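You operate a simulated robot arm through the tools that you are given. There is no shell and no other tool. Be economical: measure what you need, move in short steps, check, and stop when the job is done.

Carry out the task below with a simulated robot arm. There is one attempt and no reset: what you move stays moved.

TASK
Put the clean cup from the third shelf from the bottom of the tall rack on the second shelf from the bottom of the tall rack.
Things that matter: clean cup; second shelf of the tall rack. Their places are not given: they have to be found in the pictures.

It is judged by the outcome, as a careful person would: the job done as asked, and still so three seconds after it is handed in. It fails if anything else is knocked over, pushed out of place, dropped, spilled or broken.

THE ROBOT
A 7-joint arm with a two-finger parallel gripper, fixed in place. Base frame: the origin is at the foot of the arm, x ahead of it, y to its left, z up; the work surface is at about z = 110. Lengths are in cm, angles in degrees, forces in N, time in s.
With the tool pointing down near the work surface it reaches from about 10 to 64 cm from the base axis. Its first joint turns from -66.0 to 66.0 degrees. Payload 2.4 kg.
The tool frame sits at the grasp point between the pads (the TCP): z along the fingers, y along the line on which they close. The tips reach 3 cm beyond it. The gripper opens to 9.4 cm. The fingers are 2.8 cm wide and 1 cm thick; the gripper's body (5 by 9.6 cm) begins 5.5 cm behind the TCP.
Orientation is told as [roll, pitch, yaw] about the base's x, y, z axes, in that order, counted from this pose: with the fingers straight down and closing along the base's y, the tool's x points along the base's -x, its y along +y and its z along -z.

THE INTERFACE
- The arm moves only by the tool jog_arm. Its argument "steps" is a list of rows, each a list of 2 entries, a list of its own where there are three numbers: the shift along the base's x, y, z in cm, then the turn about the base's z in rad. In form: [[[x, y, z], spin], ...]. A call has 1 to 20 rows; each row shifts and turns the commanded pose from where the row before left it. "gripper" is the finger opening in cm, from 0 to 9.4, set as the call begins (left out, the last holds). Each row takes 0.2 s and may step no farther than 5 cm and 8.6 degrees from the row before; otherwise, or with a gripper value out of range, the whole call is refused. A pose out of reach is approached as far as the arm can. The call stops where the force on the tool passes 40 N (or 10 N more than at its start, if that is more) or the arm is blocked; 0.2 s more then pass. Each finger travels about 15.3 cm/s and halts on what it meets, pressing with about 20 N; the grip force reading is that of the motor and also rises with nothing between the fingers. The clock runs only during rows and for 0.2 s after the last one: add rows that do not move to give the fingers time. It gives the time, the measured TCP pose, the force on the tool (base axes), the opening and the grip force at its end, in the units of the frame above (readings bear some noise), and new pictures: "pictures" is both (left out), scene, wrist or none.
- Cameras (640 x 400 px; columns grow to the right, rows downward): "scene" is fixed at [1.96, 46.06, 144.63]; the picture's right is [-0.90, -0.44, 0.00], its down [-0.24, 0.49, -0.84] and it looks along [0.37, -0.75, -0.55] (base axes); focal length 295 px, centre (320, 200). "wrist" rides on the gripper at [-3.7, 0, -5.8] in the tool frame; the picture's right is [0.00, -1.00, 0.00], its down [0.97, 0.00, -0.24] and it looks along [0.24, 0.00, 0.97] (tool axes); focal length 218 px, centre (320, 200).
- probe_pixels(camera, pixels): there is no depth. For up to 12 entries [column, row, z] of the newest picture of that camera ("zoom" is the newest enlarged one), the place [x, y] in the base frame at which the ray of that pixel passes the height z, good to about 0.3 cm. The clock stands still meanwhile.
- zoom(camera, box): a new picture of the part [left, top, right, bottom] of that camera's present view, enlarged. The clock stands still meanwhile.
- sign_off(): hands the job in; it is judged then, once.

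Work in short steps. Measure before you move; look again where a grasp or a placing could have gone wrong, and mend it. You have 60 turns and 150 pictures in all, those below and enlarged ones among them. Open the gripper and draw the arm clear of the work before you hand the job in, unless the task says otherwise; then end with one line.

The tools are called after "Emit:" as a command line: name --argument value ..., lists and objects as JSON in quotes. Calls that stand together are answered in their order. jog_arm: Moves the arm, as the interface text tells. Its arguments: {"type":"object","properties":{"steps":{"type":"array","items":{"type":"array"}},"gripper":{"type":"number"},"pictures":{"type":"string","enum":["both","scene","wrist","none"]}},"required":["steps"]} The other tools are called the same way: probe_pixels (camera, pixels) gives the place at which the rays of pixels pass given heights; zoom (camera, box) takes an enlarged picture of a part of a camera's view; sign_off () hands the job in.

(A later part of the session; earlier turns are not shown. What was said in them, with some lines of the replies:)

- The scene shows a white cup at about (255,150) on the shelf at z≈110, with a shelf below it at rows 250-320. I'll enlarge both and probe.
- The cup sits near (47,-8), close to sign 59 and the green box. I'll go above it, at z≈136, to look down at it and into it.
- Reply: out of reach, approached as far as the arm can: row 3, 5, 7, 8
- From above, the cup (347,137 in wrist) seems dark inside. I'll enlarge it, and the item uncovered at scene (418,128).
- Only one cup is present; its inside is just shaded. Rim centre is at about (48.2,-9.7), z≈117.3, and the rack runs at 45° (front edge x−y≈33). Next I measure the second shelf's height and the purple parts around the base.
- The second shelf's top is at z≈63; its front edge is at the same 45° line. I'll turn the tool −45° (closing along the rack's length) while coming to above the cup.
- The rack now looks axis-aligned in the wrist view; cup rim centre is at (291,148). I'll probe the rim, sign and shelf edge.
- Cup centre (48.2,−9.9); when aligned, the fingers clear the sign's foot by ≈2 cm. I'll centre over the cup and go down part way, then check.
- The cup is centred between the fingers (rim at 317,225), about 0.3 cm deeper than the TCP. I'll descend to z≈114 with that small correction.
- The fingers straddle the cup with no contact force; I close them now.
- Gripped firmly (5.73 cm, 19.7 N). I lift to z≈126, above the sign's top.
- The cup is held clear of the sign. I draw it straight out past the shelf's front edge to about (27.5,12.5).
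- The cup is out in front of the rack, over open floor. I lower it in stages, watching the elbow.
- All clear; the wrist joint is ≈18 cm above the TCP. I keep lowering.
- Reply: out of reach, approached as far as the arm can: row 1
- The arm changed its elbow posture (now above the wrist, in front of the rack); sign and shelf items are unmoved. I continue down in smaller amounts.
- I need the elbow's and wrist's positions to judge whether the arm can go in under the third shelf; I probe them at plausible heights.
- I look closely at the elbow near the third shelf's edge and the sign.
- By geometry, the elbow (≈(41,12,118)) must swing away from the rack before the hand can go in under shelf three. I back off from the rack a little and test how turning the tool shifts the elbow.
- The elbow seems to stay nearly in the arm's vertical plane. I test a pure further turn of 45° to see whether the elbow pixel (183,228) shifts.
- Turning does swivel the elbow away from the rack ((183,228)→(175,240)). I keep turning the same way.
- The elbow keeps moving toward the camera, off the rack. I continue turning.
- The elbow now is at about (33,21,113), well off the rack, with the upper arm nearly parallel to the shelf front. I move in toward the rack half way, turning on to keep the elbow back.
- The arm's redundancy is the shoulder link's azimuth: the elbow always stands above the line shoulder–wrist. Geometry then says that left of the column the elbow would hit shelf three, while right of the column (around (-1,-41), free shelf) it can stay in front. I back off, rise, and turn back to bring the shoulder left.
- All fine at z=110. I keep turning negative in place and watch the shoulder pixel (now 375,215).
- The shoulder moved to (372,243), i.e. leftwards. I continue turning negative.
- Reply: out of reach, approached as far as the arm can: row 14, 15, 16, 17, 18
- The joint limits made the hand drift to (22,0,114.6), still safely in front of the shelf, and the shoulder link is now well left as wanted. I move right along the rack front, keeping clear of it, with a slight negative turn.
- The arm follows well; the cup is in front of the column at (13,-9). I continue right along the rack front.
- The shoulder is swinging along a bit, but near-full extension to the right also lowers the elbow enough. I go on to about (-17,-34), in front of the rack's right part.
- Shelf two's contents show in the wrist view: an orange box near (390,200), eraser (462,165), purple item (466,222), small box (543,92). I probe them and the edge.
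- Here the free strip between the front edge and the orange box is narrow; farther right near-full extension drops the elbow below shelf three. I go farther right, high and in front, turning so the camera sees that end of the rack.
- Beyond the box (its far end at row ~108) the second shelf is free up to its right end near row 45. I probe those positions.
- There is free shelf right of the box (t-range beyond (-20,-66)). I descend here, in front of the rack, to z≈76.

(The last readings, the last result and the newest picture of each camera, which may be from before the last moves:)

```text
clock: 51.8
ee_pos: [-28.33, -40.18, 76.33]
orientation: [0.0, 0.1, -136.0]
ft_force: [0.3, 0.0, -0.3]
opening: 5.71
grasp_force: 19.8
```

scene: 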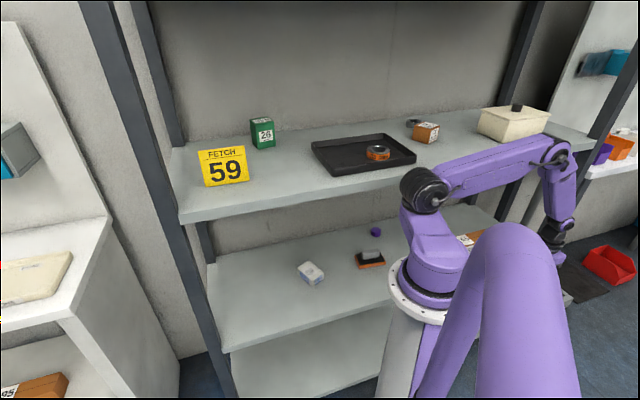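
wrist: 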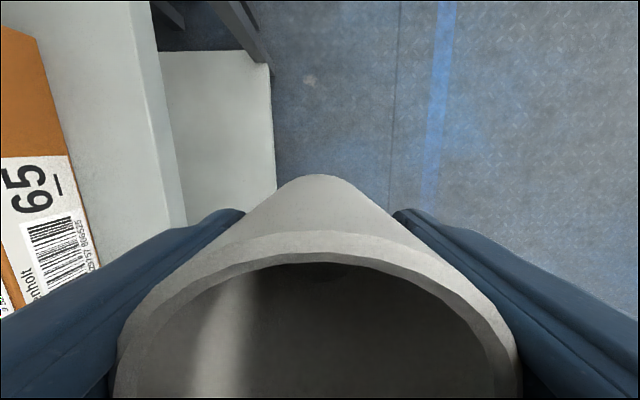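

The descent is clear; the elbow is in front of the rack. I shift right along the rack to t≈-60 and down a little more.

Emit:
jog_arm --steps '[[[-1.4, -1.4, -0.7], 0], [[-1.4, -1.4, -0.7], 0], [[-1.4, -1.4, -0.7], 0], [[-1.4, -1.4, -0.7], 0], [[-1.4, -1.4, -0.7], 0], [[-1.2, -1.2, -0.7], 0], [[0, 0, 0], 0]]'

```text
clock: 53.4
ee_pos: [-34.19, -46.34, 73.29]
orientation: [0.1, 0.0, -136.0]
ft_force: [-1.1, -0.5, -0.2]
opening: 5.73
grasp_force: 20.1
out of reach, approached as far as the arm can: row 5, 6
```

scene: 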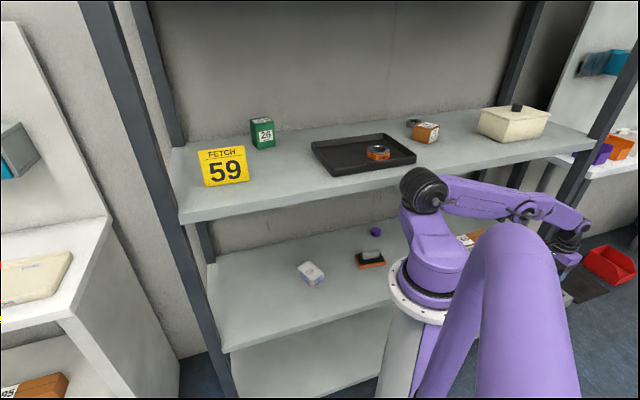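
wrist: 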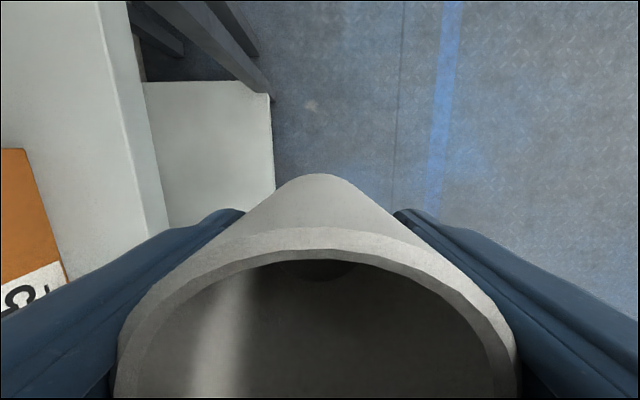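

This is full stretch here, with the elbow low — good for going under shelf three. I measure the second shelf's edge and the box from this close view.

Emit:
zoom --camera "wrist" --box '[0, 0, 320, 260]'

Emit:
probe_pixels --camera "wrist" --pixels '[[105, 50, 63], [120, 120, 63], [140, 220, 63], [140, 110, 63], [65, 280, 63], [38, 180, 63], [25, 150, 68], [60, 285, 68], [128, 50, 60]]'

```text
1.54 times, centred on (160, 130) of wrist
```

zoom: 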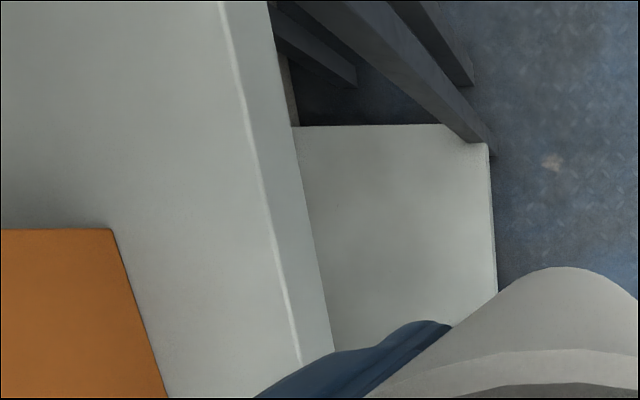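

```text
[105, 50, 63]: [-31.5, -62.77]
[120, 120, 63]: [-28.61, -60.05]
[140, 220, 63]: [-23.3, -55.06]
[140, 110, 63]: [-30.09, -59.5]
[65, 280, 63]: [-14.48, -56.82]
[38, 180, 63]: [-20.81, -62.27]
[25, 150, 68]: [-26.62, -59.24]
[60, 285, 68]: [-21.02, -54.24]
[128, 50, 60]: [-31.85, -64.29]
```

Corridor: shelf edge at n≈22.3, orange box front at n≈29.5 (n = depth coordinate (x−y)/√2). The cup (≈6 cm) fits in between only if the fingers close along the rack; I retreat slightly and turn −89°, camera toward the front.

Emit:
jog_arm --steps '[[[0.8, 0.6, 0], 0], [[0.8, 0.6, 0], -0.14], [[0.8, 0.6, 0], -0.14], [[0.7, 0.7, 0], -0.14], [[0, 0, 0], -0.14], [[0, 0, 0], -0.14], [[0, 0, 0], -0.14], [[0, 0, 0], -0.14], [[0, 0, 0], -0.14], [[0, 0, 0], -0.14], [[0, 0, 0], -0.14], [[0, 0, 0], -0.14], [[0, 0, 0], -0.013], [[0, 0, 0], 0]]'

```text
clock: 56.4
ee_pos: [-31.16, -44.01, 73.07]
orientation: [0.0, 0.0, 134.9]
ft_force: [-0.2, 1.4, 0.4]
opening: 5.71
grasp_force: 19.6
```

scene: 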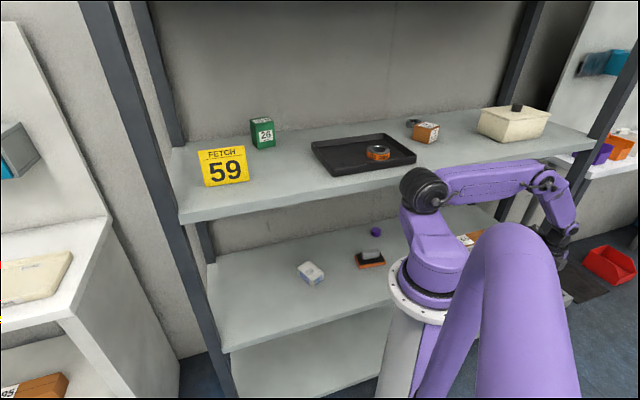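
wrist: 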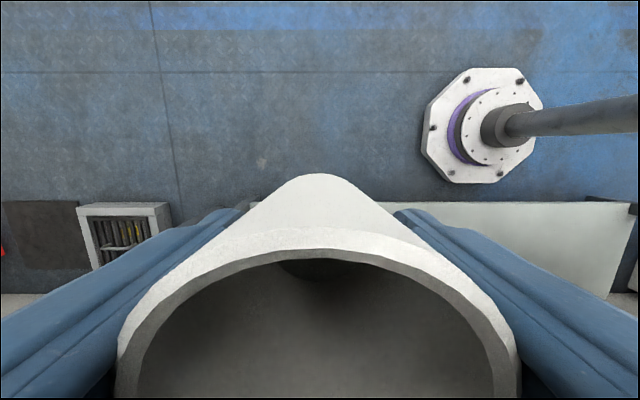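

I move in toward the rack to n≈19 and slightly lower, then check the elbow and shelf three.

Emit:
jog_arm --steps '[[[1.07, -1.27, -0.6], 0], [[1.07, -1.27, -0.6], 0], [[1.07, -1.27, -0.6], 0], [[1.07, -1.27, -0.6], 0], [[1.07, -1.27, -0.6], 0], [[1.07, -1.27, 0], 0], [[0, 0, 0], 0]]'

Emit:
zoom --camera "scene" --box '[380, 110, 620, 260]'

```text
clock: 58.0
ee_pos: [-24.81, -51.62, 69.95]
orientation: [0.0, 0.0, 135.0]
ft_force: [-0.4, 0.3, -0.3]
opening: 5.73
grasp_force: 20.1
```

scene: 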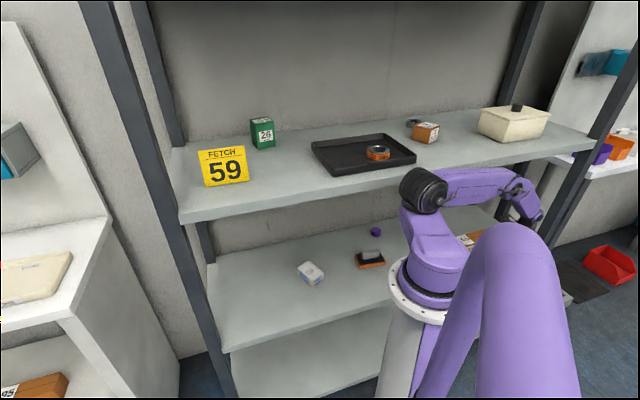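
wrist: 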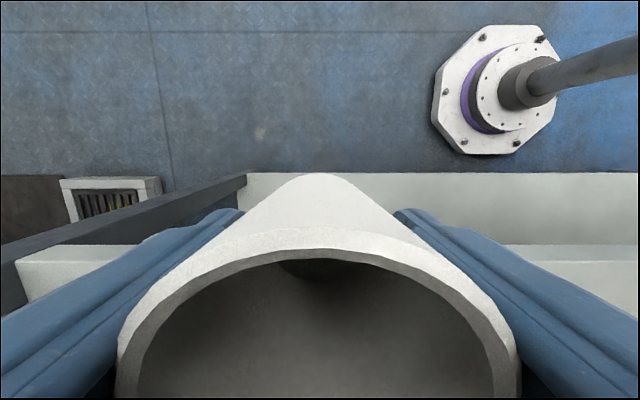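

```text
2.67 times, centred on (500, 185) of scene
```

zoom: 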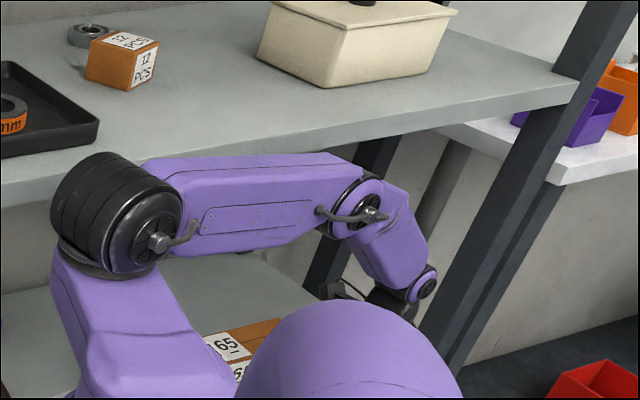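

The elbow is clear in front of shelf three's edge. I zoom on the wrist view to locate shelf two's front edge relative to the cup.

Emit:
zoom --camera "wrist" --box '[400, 160, 640, 310]'

Emit:
zoom --camera "wrist" --box '[0, 160, 240, 310]'

Emit:
probe_pixels --camera "wrist" --pixels '[[600, 245, 60], [600, 262, 63], [620, 262, 63], [40, 262, 63], [60, 247, 60]]'

```text
2.67 times, centred on (520, 235) of wrist
```

zoom: 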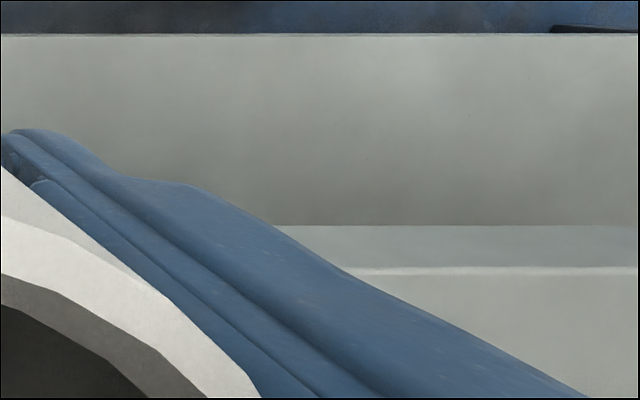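

```text
2.67 times, centred on (120, 235) of wrist
```

zoom: 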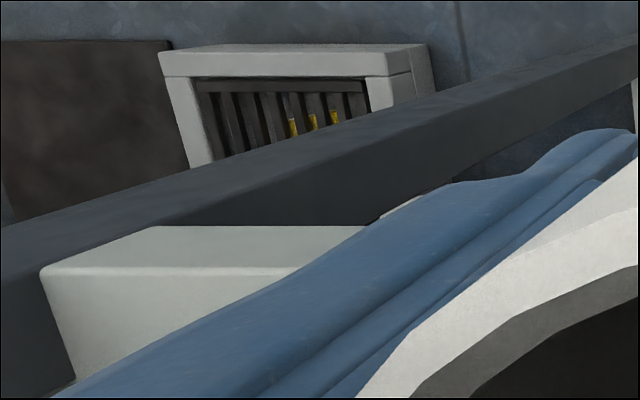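

```text
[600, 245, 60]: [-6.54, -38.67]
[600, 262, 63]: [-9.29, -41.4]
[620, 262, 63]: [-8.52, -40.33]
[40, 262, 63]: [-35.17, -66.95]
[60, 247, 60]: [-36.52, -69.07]
```

Shelf two's edge reads n≈22.5 here (row 261-262), so I'm aiming for TCP n≈25.8 (cup between edge and box). I move in 6.8 cm at this height.

Emit:
jog_arm --steps '[[[1.0, -1.0, 0], 0], [[1.0, -1.0, 0], 0], [[1.0, -1.0, 0], 0], [[1.0, -1.0, 0], 0], [[0.84, -0.84, 0], 0], [[0, 0, 0], 0]]'

Emit:
zoom --camera "scene" --box '[380, 110, 620, 260]'

```text
clock: 59.4
ee_pos: [-19.81, -56.41, 70.03]
orientation: [0.1, 0.1, 135.1]
ft_force: [0.1, 1.0, -0.7]
opening: 5.72
grasp_force: 20.1
```

scene: 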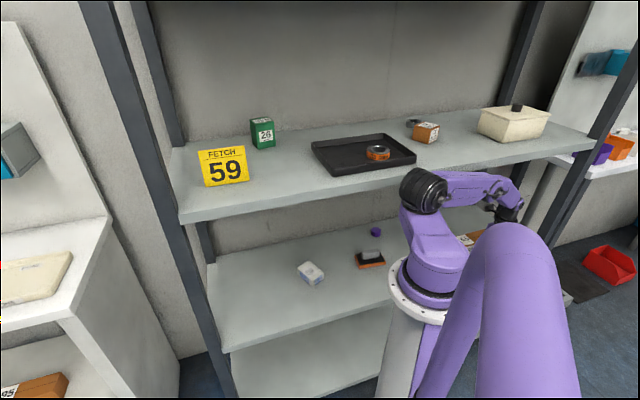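
wrist: 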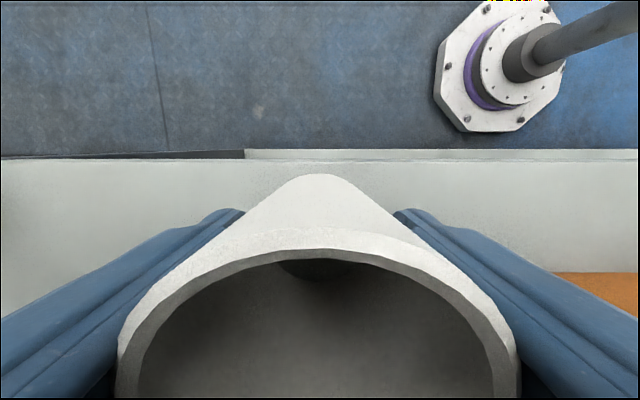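

```text
2.67 times, centred on (500, 185) of scene
```

zoom: 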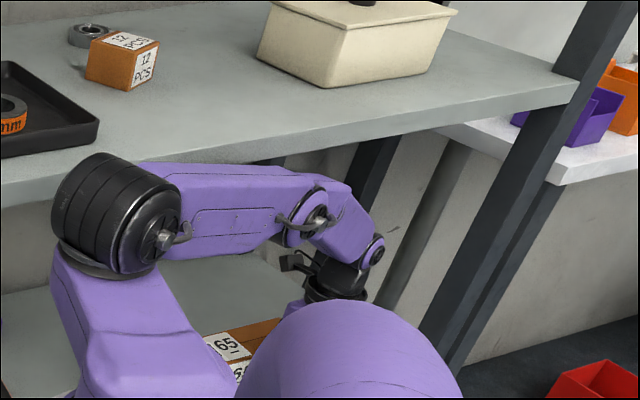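

The arm slid in without contact. The edge is at row ≈160 and the box's front corner near (556,272); I probe both before lowering.

Emit:
probe_pixels --camera "wrist" --pixels '[[60, 160, 63], [590, 161, 63], [556, 272, 63], [556, 272, 68], [630, 272, 68], [630, 272, 63], [287, 180, 66]]'

Emit:
zoom --camera "wrist" --box '[440, 130, 640, 320]'

```text
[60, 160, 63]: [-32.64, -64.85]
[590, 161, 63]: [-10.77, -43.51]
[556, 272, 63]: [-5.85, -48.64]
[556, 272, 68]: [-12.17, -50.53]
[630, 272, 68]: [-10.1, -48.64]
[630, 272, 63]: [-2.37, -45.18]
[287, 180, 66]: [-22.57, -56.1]
```

```text
2.11 times, centred on (540, 225) of wrist
```

zoom: 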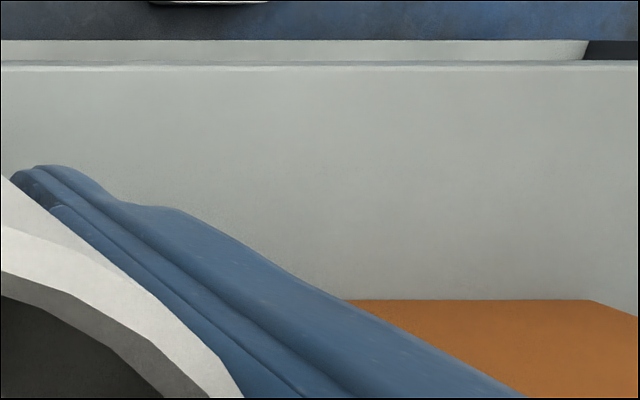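

Consistent estimates: shelf z≈62.5, edge n≈22.9, box front n≈30.4. I shift 0.7 cm deeper to centre the cup and lower 2.6 cm.

Emit:
jog_arm --steps '[[[0.5, -0.5, 0], 0], [[0, 0, -0.9], 0], [[0, 0, -0.9], 0], [[0, 0, -0.8], 0], [[0, 0, 0], 0]]' --pictures "wrist"

```text
clock: 60.6
ee_pos: [-18.97, -56.24, 68.0]
orientation: [0.0, 0.0, 135.0]
ft_force: [0.2, -0.5, -1.2]
opening: 5.75
grasp_force: 20.1
out of reach, approached as far as the arm can: row 3
```

wrist: 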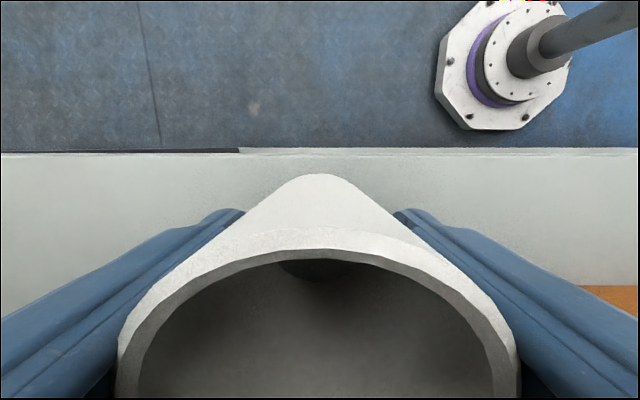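

The arm is at its stretch limit (z=68.0). I shift 2.5 cm along the rack back toward the base to gain reach, then lower on.

Emit:
jog_arm --steps '[[[0.9, 0.9, 0], 0], [[0.9, 0.9, 0], 0], [[0.1, -0.1, -0.5], 0], [[0, 0, -0.4], 0], [[0, 0, 0], 0]]'

Emit:
zoom --camera "scene" --box '[380, 110, 620, 260]'

```text
clock: 61.8
ee_pos: [-17.15, -54.71, 66.8]
orientation: [0.0, 0.1, 135.1]
ft_force: [0.8, -0.4, -1.0]
opening: 5.74
grasp_force: 20.0
```

scene: 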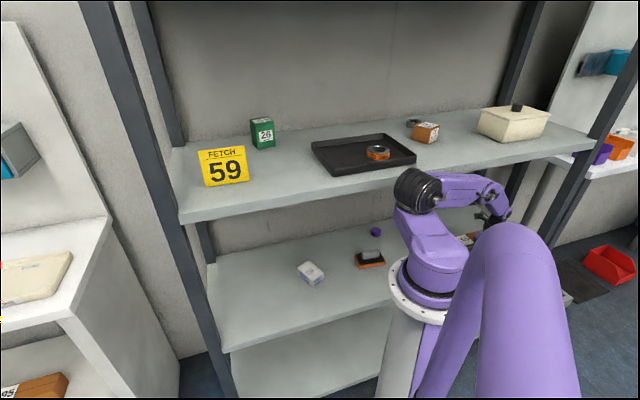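
wrist: 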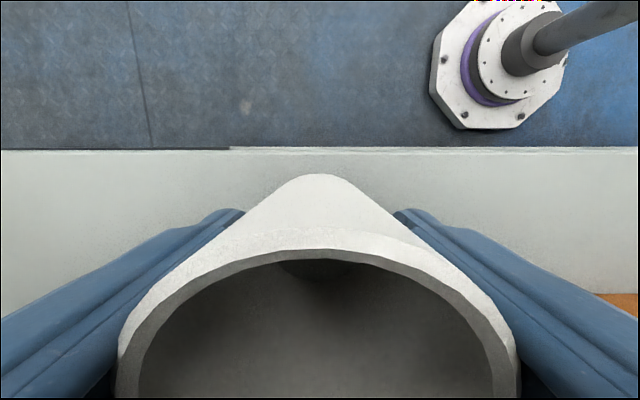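

```text
2.67 times, centred on (500, 185) of scene
```

zoom: 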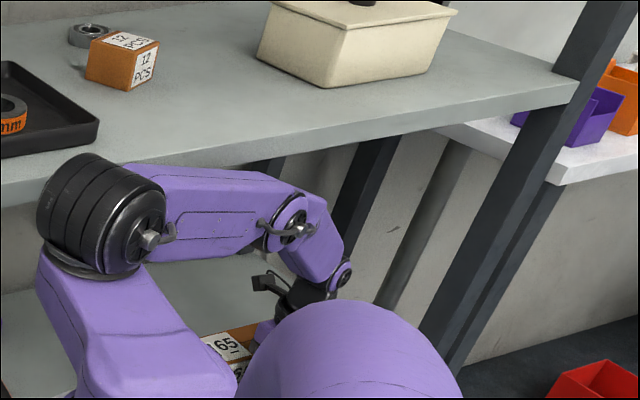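

At n≈26.6, z=66.8, no contact yet. I lower in small increments to feel the shelf.

Emit:
jog_arm --steps '[[[0, 0, -0.2], 0], [[0, 0, -0.2], 0], [[0, 0, 0], 0]]' --pictures "none"

```text
clock: 62.6
ee_pos: [-17.23, -54.59, 66.59]
orientation: [0.0, 0.0, 135.0]
ft_force: [-0.3, 0.0, -1.0]
opening: 5.69
grasp_force: 20.6
```

Still no upward force at z≈66.5; I go down another 0.3 cm.

Emit:
jog_arm --steps '[[[0, 0, -0.15], 0], [[0, 0, -0.15], 0], [[0, 0, 0], 0]]' --pictures "wrist"

```text
clock: 63.4
ee_pos: [-17.27, -54.61, 66.19]
orientation: [0.0, 0.0, 135.0]
ft_force: [0.3, -0.7, 0.5]
opening: 5.72
grasp_force: 20.0
```

wrist: 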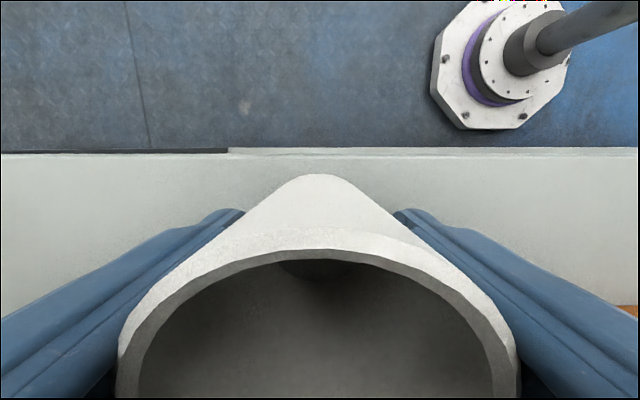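

Force z is creeping up (+0.5, within noise). One more 0.3 cm.

Emit:
jog_arm --steps '[[[0, 0, -0.15], 0], [[0, 0, -0.15], 0], [[0, 0, 0], 0]]' --pictures "none"

```text
clock: 64.2
ee_pos: [-17.34, -54.63, 65.98]
orientation: [0.1, 0.0, 135.0]
ft_force: [0.0, 2.4, 13.0]
opening: 5.74
grasp_force: 20.5
```

Contact: 13 N upward at z≈65.98, so the cup stands on the shelf. I ease up 0.1 cm and open the fingers (along the rack, free on both sides).

Emit:
jog_arm --steps '[[[0, 0, 0.1], 0], [[0, 0, 0], 0], [[0, 0, 0], 0], [[0, 0, 0], 0]]' --gripper 8.6 --pictures "wrist"

```text
clock: 65.2
ee_pos: [-17.11, -54.77, 66.11]
orientation: [0.0, 0.0, 134.9]
ft_force: [-0.1, 0.7, -0.2]
opening: 8.63
grasp_force: 0.0
```

wrist: 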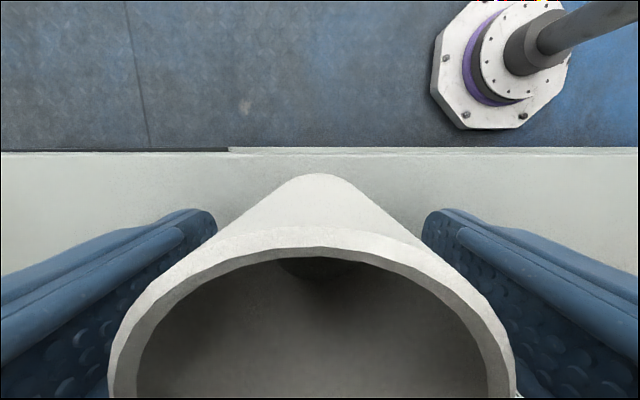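

The cup stands free, its base well inside the edge. I draw straight back out along −n, the fingers passing either side of the cup.

Emit:
jog_arm --steps '[[[-0.5, 0.5, 0], 0], [[-0.7, 0.7, 0], 0], [[-0.7, 0.7, 0], 0], [[-0.8, 0.8, 0], 0], [[-0.8, 0.8, 0], 0], [[-1, 1, 0], 0], [[-1, 1, 0], 0], [[-1, 1, 0], 0], [[-1, 1, 0], 0], [[-1, 1, 0], 0], [[-1, 1, 0], 0], [[-1, 1, 0], 0], [[-1, 1, 0], 0], [[0, 0, 0], 0]]'

```text
clock: 66.1
ee_pos: [-17.69, -52.52, 65.07]
orientation: [-0.6, -0.1, 136.3]
ft_force: [5.2, 1.7, 17.0]
opening: 8.29
grasp_force: 0.1
stopped in row 4: the force on the tool passed its limit (the readings are from after the stop); the commanded pose is now the measured one
```

scene: 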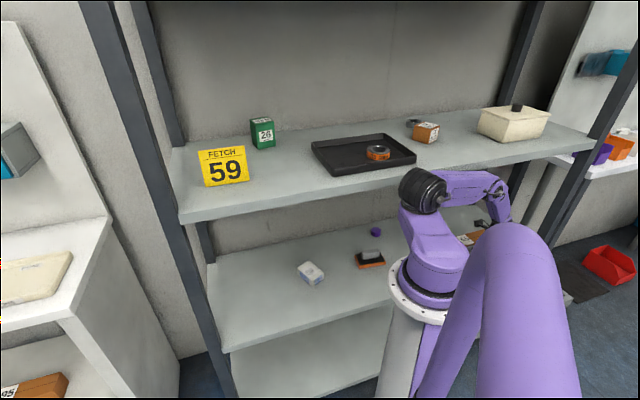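
wrist: 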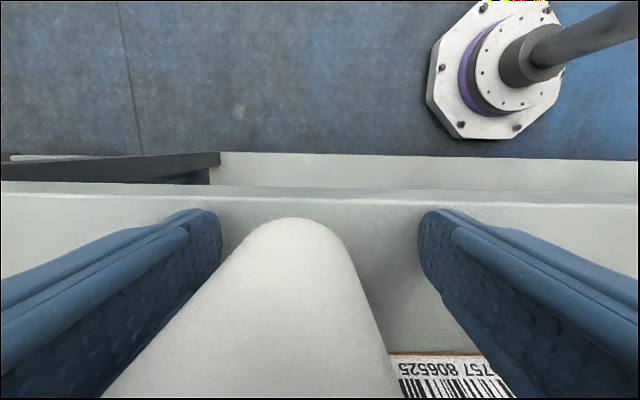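

The tool was stopped: it drifted +t by ~1.2 cm and sank to z=65.07 (tips on the shelf), left finger close to the cup. I look at the elbow and the cup closely before moving.

Emit:
zoom --camera "scene" --box '[440, 140, 560, 230]'

Emit:
zoom --camera "wrist" --box '[80, 180, 480, 400]'

```text
4.44 times, centred on (500, 185) of scene
```

zoom: 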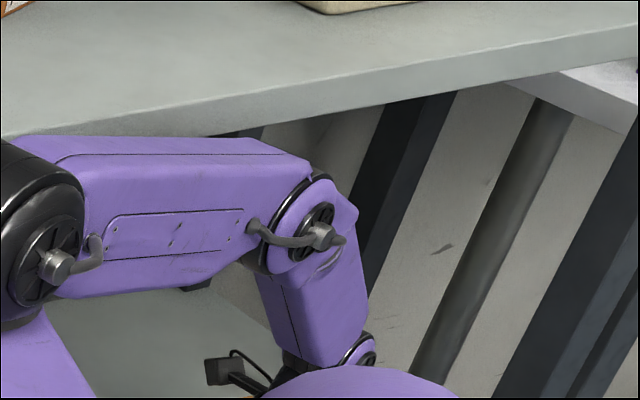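

```text
1.60 times, centred on (280, 290) of wrist
```

zoom: 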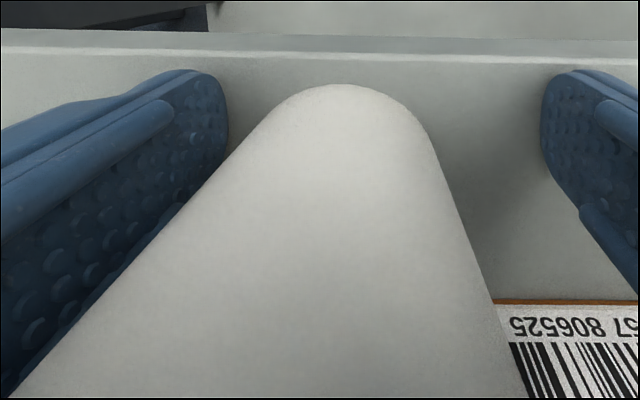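

The upper arm's top has met shelf three's underside when folding; stretching out (−t) lowers it. I open fully to free the cup and shift −t by 1.2 cm in tiny steps.

Emit:
jog_arm --steps '[[[0, 0, 0], 0], [[-0.2, -0.2, 0.05], -0.01], [[-0.2, -0.2, 0.05], -0.01], [[-0.2, -0.2, 0.1], 0], [[-0.2, -0.2, 0.1], 0], [[0, 0, 0], 0]]' --gripper 9.4

Emit:
zoom --camera "scene" --box '[440, 140, 560, 230]'

```text
clock: 66.4
ee_pos: [-17.66, -52.42, 65.18]
orientation: [-0.9, 0.0, 136.3]
ft_force: [11.1, 11.3, 33.8]
opening: 8.5
grasp_force: 0.1
stopped in row 1: the force on the tool passed its limit (the readings are from after the stop); the commanded pose is now the measured one
```

scene: 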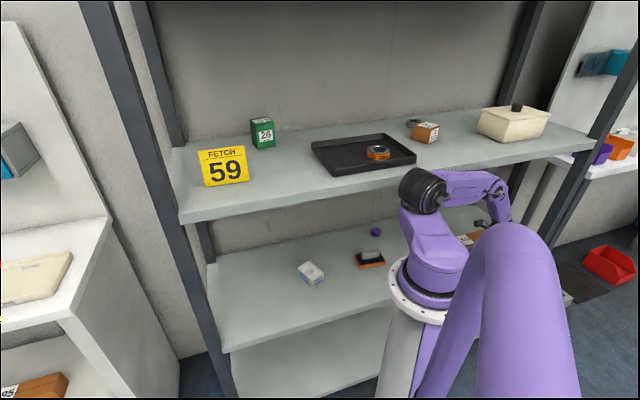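
wrist: 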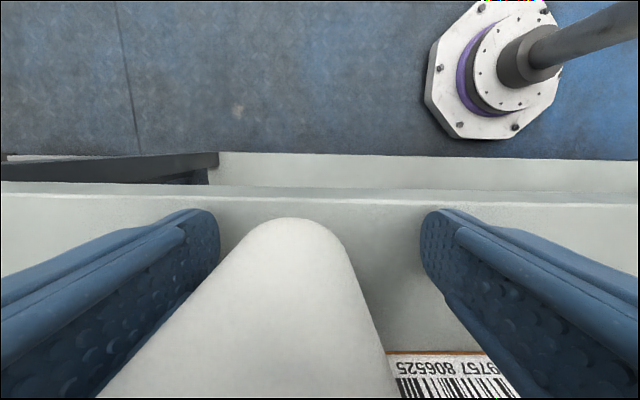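

```text
4.44 times, centred on (500, 185) of scene
```

zoom: 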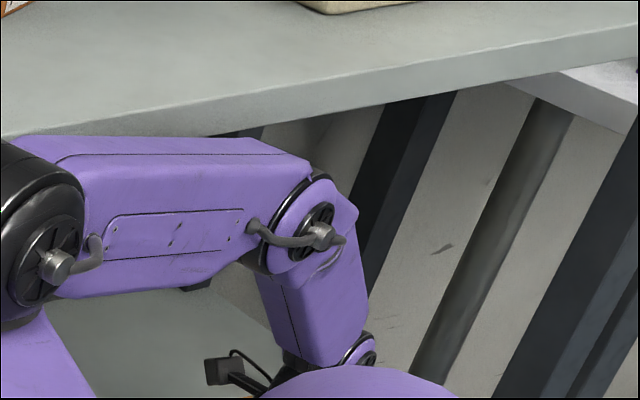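

The tips press on the shelf (34 N). I raise slightly with a bit of −t to unload.

Emit:
jog_arm --steps '[[[-0.3, -0.3, 0.5], 0]]' --pictures "wrist"

```text
clock: 66.7
ee_pos: [-17.61, -52.52, 65.15]
orientation: [-0.9, 0.0, 136.3]
ft_force: [8.7, 12.1, 31.3]
opening: 8.54
grasp_force: 0.2
stopped in row 1: the force on the tool passed its limit (the readings are from after the stop); the commanded pose is now the measured one
```

wrist: 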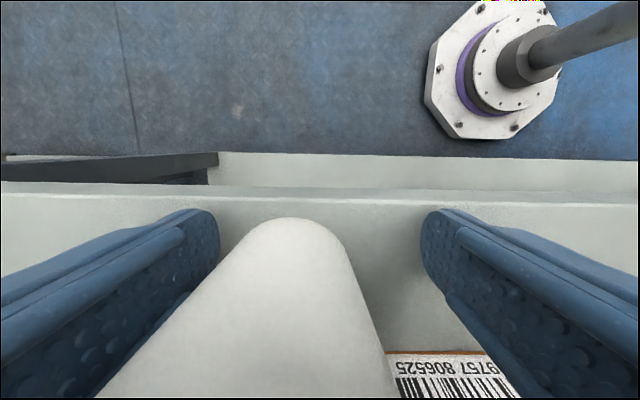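

Raising pushes the elbow up against shelf three; going back the way I came (−y) should free it. I try that.

Emit:
jog_arm --steps '[[[0, -0.8, 0], 0], [[0, 0, 0], 0]]' --pictures "wrist"

```text
clock: 67.1
ee_pos: [-17.76, -52.83, 65.12]
orientation: [-1.7, -0.3, 136.0]
ft_force: [9.3, 20.2, 29.2]
opening: 8.16
grasp_force: 0.0
stopped in row 2: the force on the tool passed its limit (the readings are from after the stop); the commanded pose is now the measured one
```

wrist: 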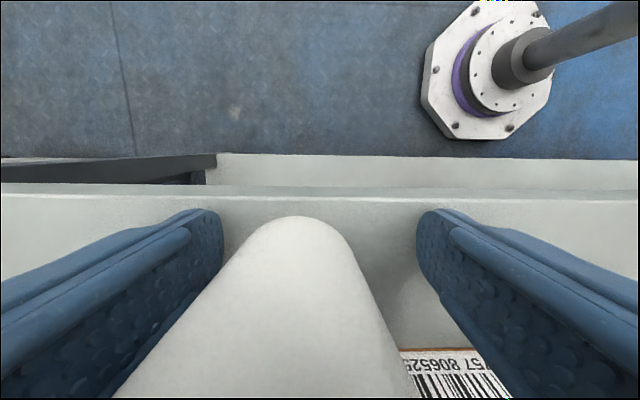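

It moved a little in the right way (tips drag on the shelf). I continue the same way.

Emit:
jog_arm --steps '[[[-0.3, -0.8, 0.3], 0], [[0, 0, 0], 0]]' --pictures "none"

```text
clock: 67.7
ee_pos: [-18.26, -53.68, 65.41]
orientation: [-1.2, -0.3, 136.0]
ft_force: [0.2, -0.3, -0.4]
opening: 9.38
grasp_force: 0.0
```

Freed (force ≈0, opening 9.38). I now withdraw while stretching: small steps of −n together with −t, and slightly up.

Emit:
jog_arm --steps '[[[-0.45, 0, 0.15], 0], [[-0.45, 0.05, 0.15], 0], [[-0.45, 0.1, 0.1], 0], [[-0.45, 0.15, 0], 0], [[0, 0, 0], 0]]'

```text
clock: 68.9
ee_pos: [-20.05, -53.29, 65.67]
orientation: [-1.4, -0.3, 136.1]
ft_force: [0.2, -0.5, -0.3]
opening: 9.39
grasp_force: 0.1
```

scene: 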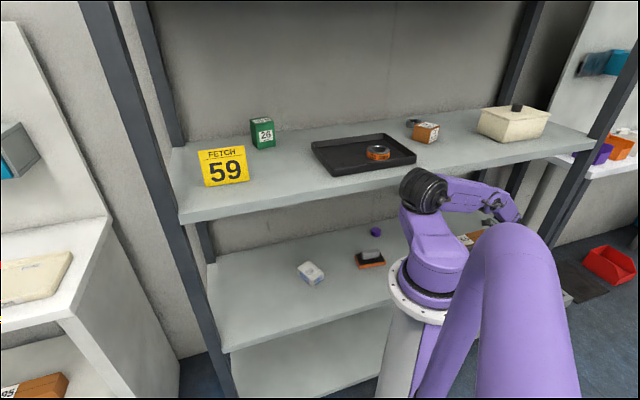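
wrist: 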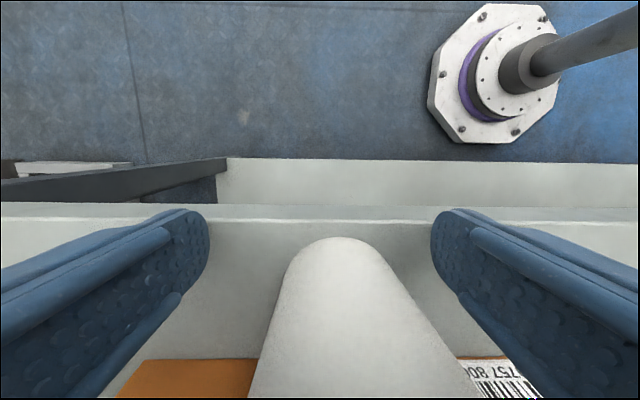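

Free and clear; the cup stands with its base inside the edge. I keep withdrawing.

Emit:
jog_arm --steps '[[[-0.64, 0.35, 0.05], 0], [[-0.64, 0.35, 0.05], 0], [[-0.64, 0.35, 0.05], 0], [[-0.7, 0.35, 0.05], 0], [[-0.8, 0.4, 0], 0], [[-0.8, 0.5, 0], 0], [[-0.8, 0.5, 0], 0], [[0, 0, 0], 0]]'

```text
clock: 70.7
ee_pos: [-24.91, -50.54, 65.98]
orientation: [-1.2, -0.3, 136.0]
ft_force: [-1.4, 0.1, 1.1]
opening: 9.41
grasp_force: 0.0
```

scene: 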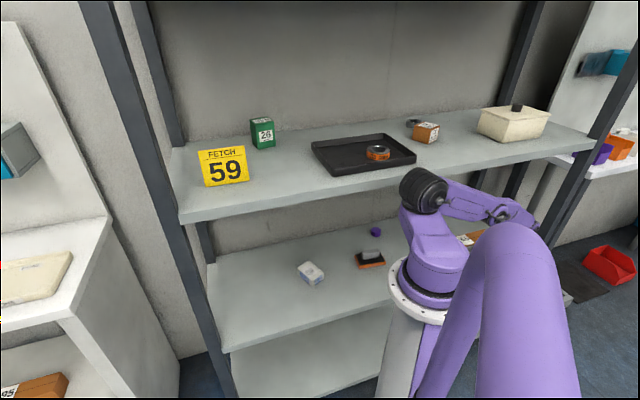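
wrist: 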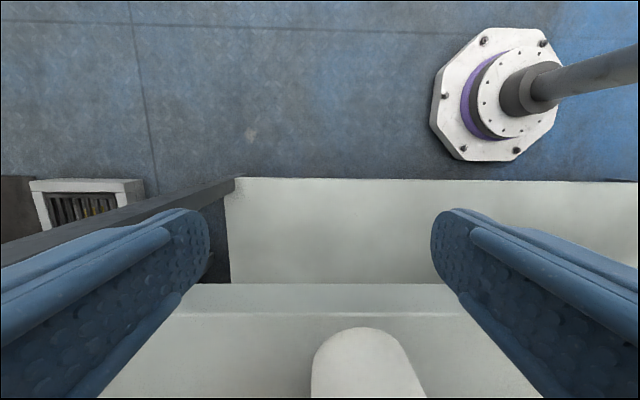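

The cup stands alone on the shelf, base front (362,328) inside the edge row 315. I withdraw fully to n≈8 and turn so the camera can view it.

Emit:
jog_arm --steps '[[[-1, 1, 0], 0], [[-1, 1, 0], 0], [[-1, 1, 0], 0], [[-1, 1, 0], 0.1], [[-1, 1, 0.5], 0.14], [[-1, 1, 1], 0.14], [[-0.5, 1, 2], 0.14], [[0, 0.5, 2], 0.14], [[0.5, 0.5, 2], 0.14], [[0.5, 0.5, 2], 0.14], [[0.5, 0.5, 2], 0.14], [[0.5, 0.5, 2], 0.14], [[0.5, 0.5, 2], 0.14], [[0, 0, 2], 0.14], [[0, 0, 2], 0.04], [[0, 0, 2], 0], [[0, 0, 0], 0]]'

```text
clock: 74.3
ee_pos: [-28.84, -40.66, 87.68]
orientation: [-1.4, -0.3, -135.7]
ft_force: [0.0, 0.5, -0.7]
opening: 9.38
grasp_force: 0.0
```

scene: 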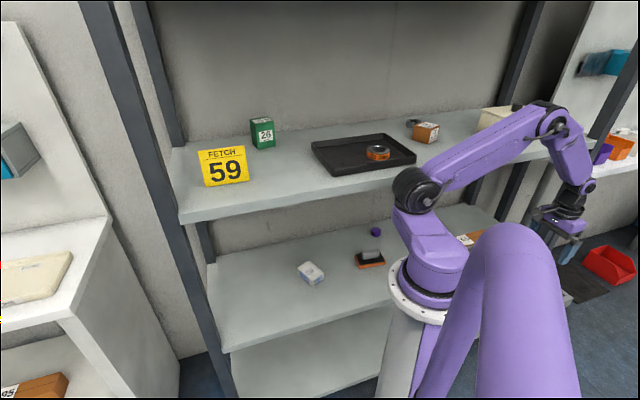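
wrist: 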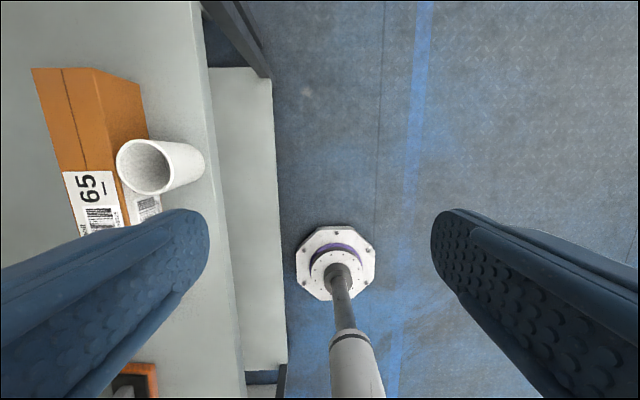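

The cup stands upright in front of the box. I zoom in to check its base against the edge and that the box is as before.

Emit:
zoom --camera "wrist" --box '[20, 50, 260, 220]'

Emit:
probe_pixels --camera "wrist" --pixels '[[205, 163, 62.3], [213, 163, 62.3], [155, 165, 69.6], [133, 90, 62.3], [148, 140, 62.3]]'

```text
2.35 times, centred on (140, 135) of wrist
```

zoom: 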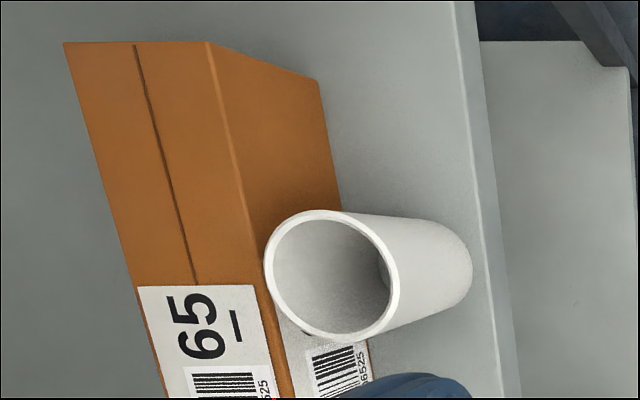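

```text
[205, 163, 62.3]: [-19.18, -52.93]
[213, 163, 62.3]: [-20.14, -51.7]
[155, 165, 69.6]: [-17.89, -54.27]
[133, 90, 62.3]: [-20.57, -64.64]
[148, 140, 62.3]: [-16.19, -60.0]
```

The cup is upright, empty-handed gripper is open, base ≈1.2 cm inside the edge, box unmoved, and the arm stands clear in front of the rack. I hand it in.

Emit:
sign_off

```text
The job is handed in.
```

The clean cup now stands upright on the second shelf of the tall rack, near its right end in front of the orange box 65. Its base is about 1 cm or a little more inside the front edge. As I pulled back, the arm briefly jammed against the underside of the third shelf. I freed it, and the last pictures show the cup upright and nothing else moved. The gripper is open and the arm is clear of the rack.
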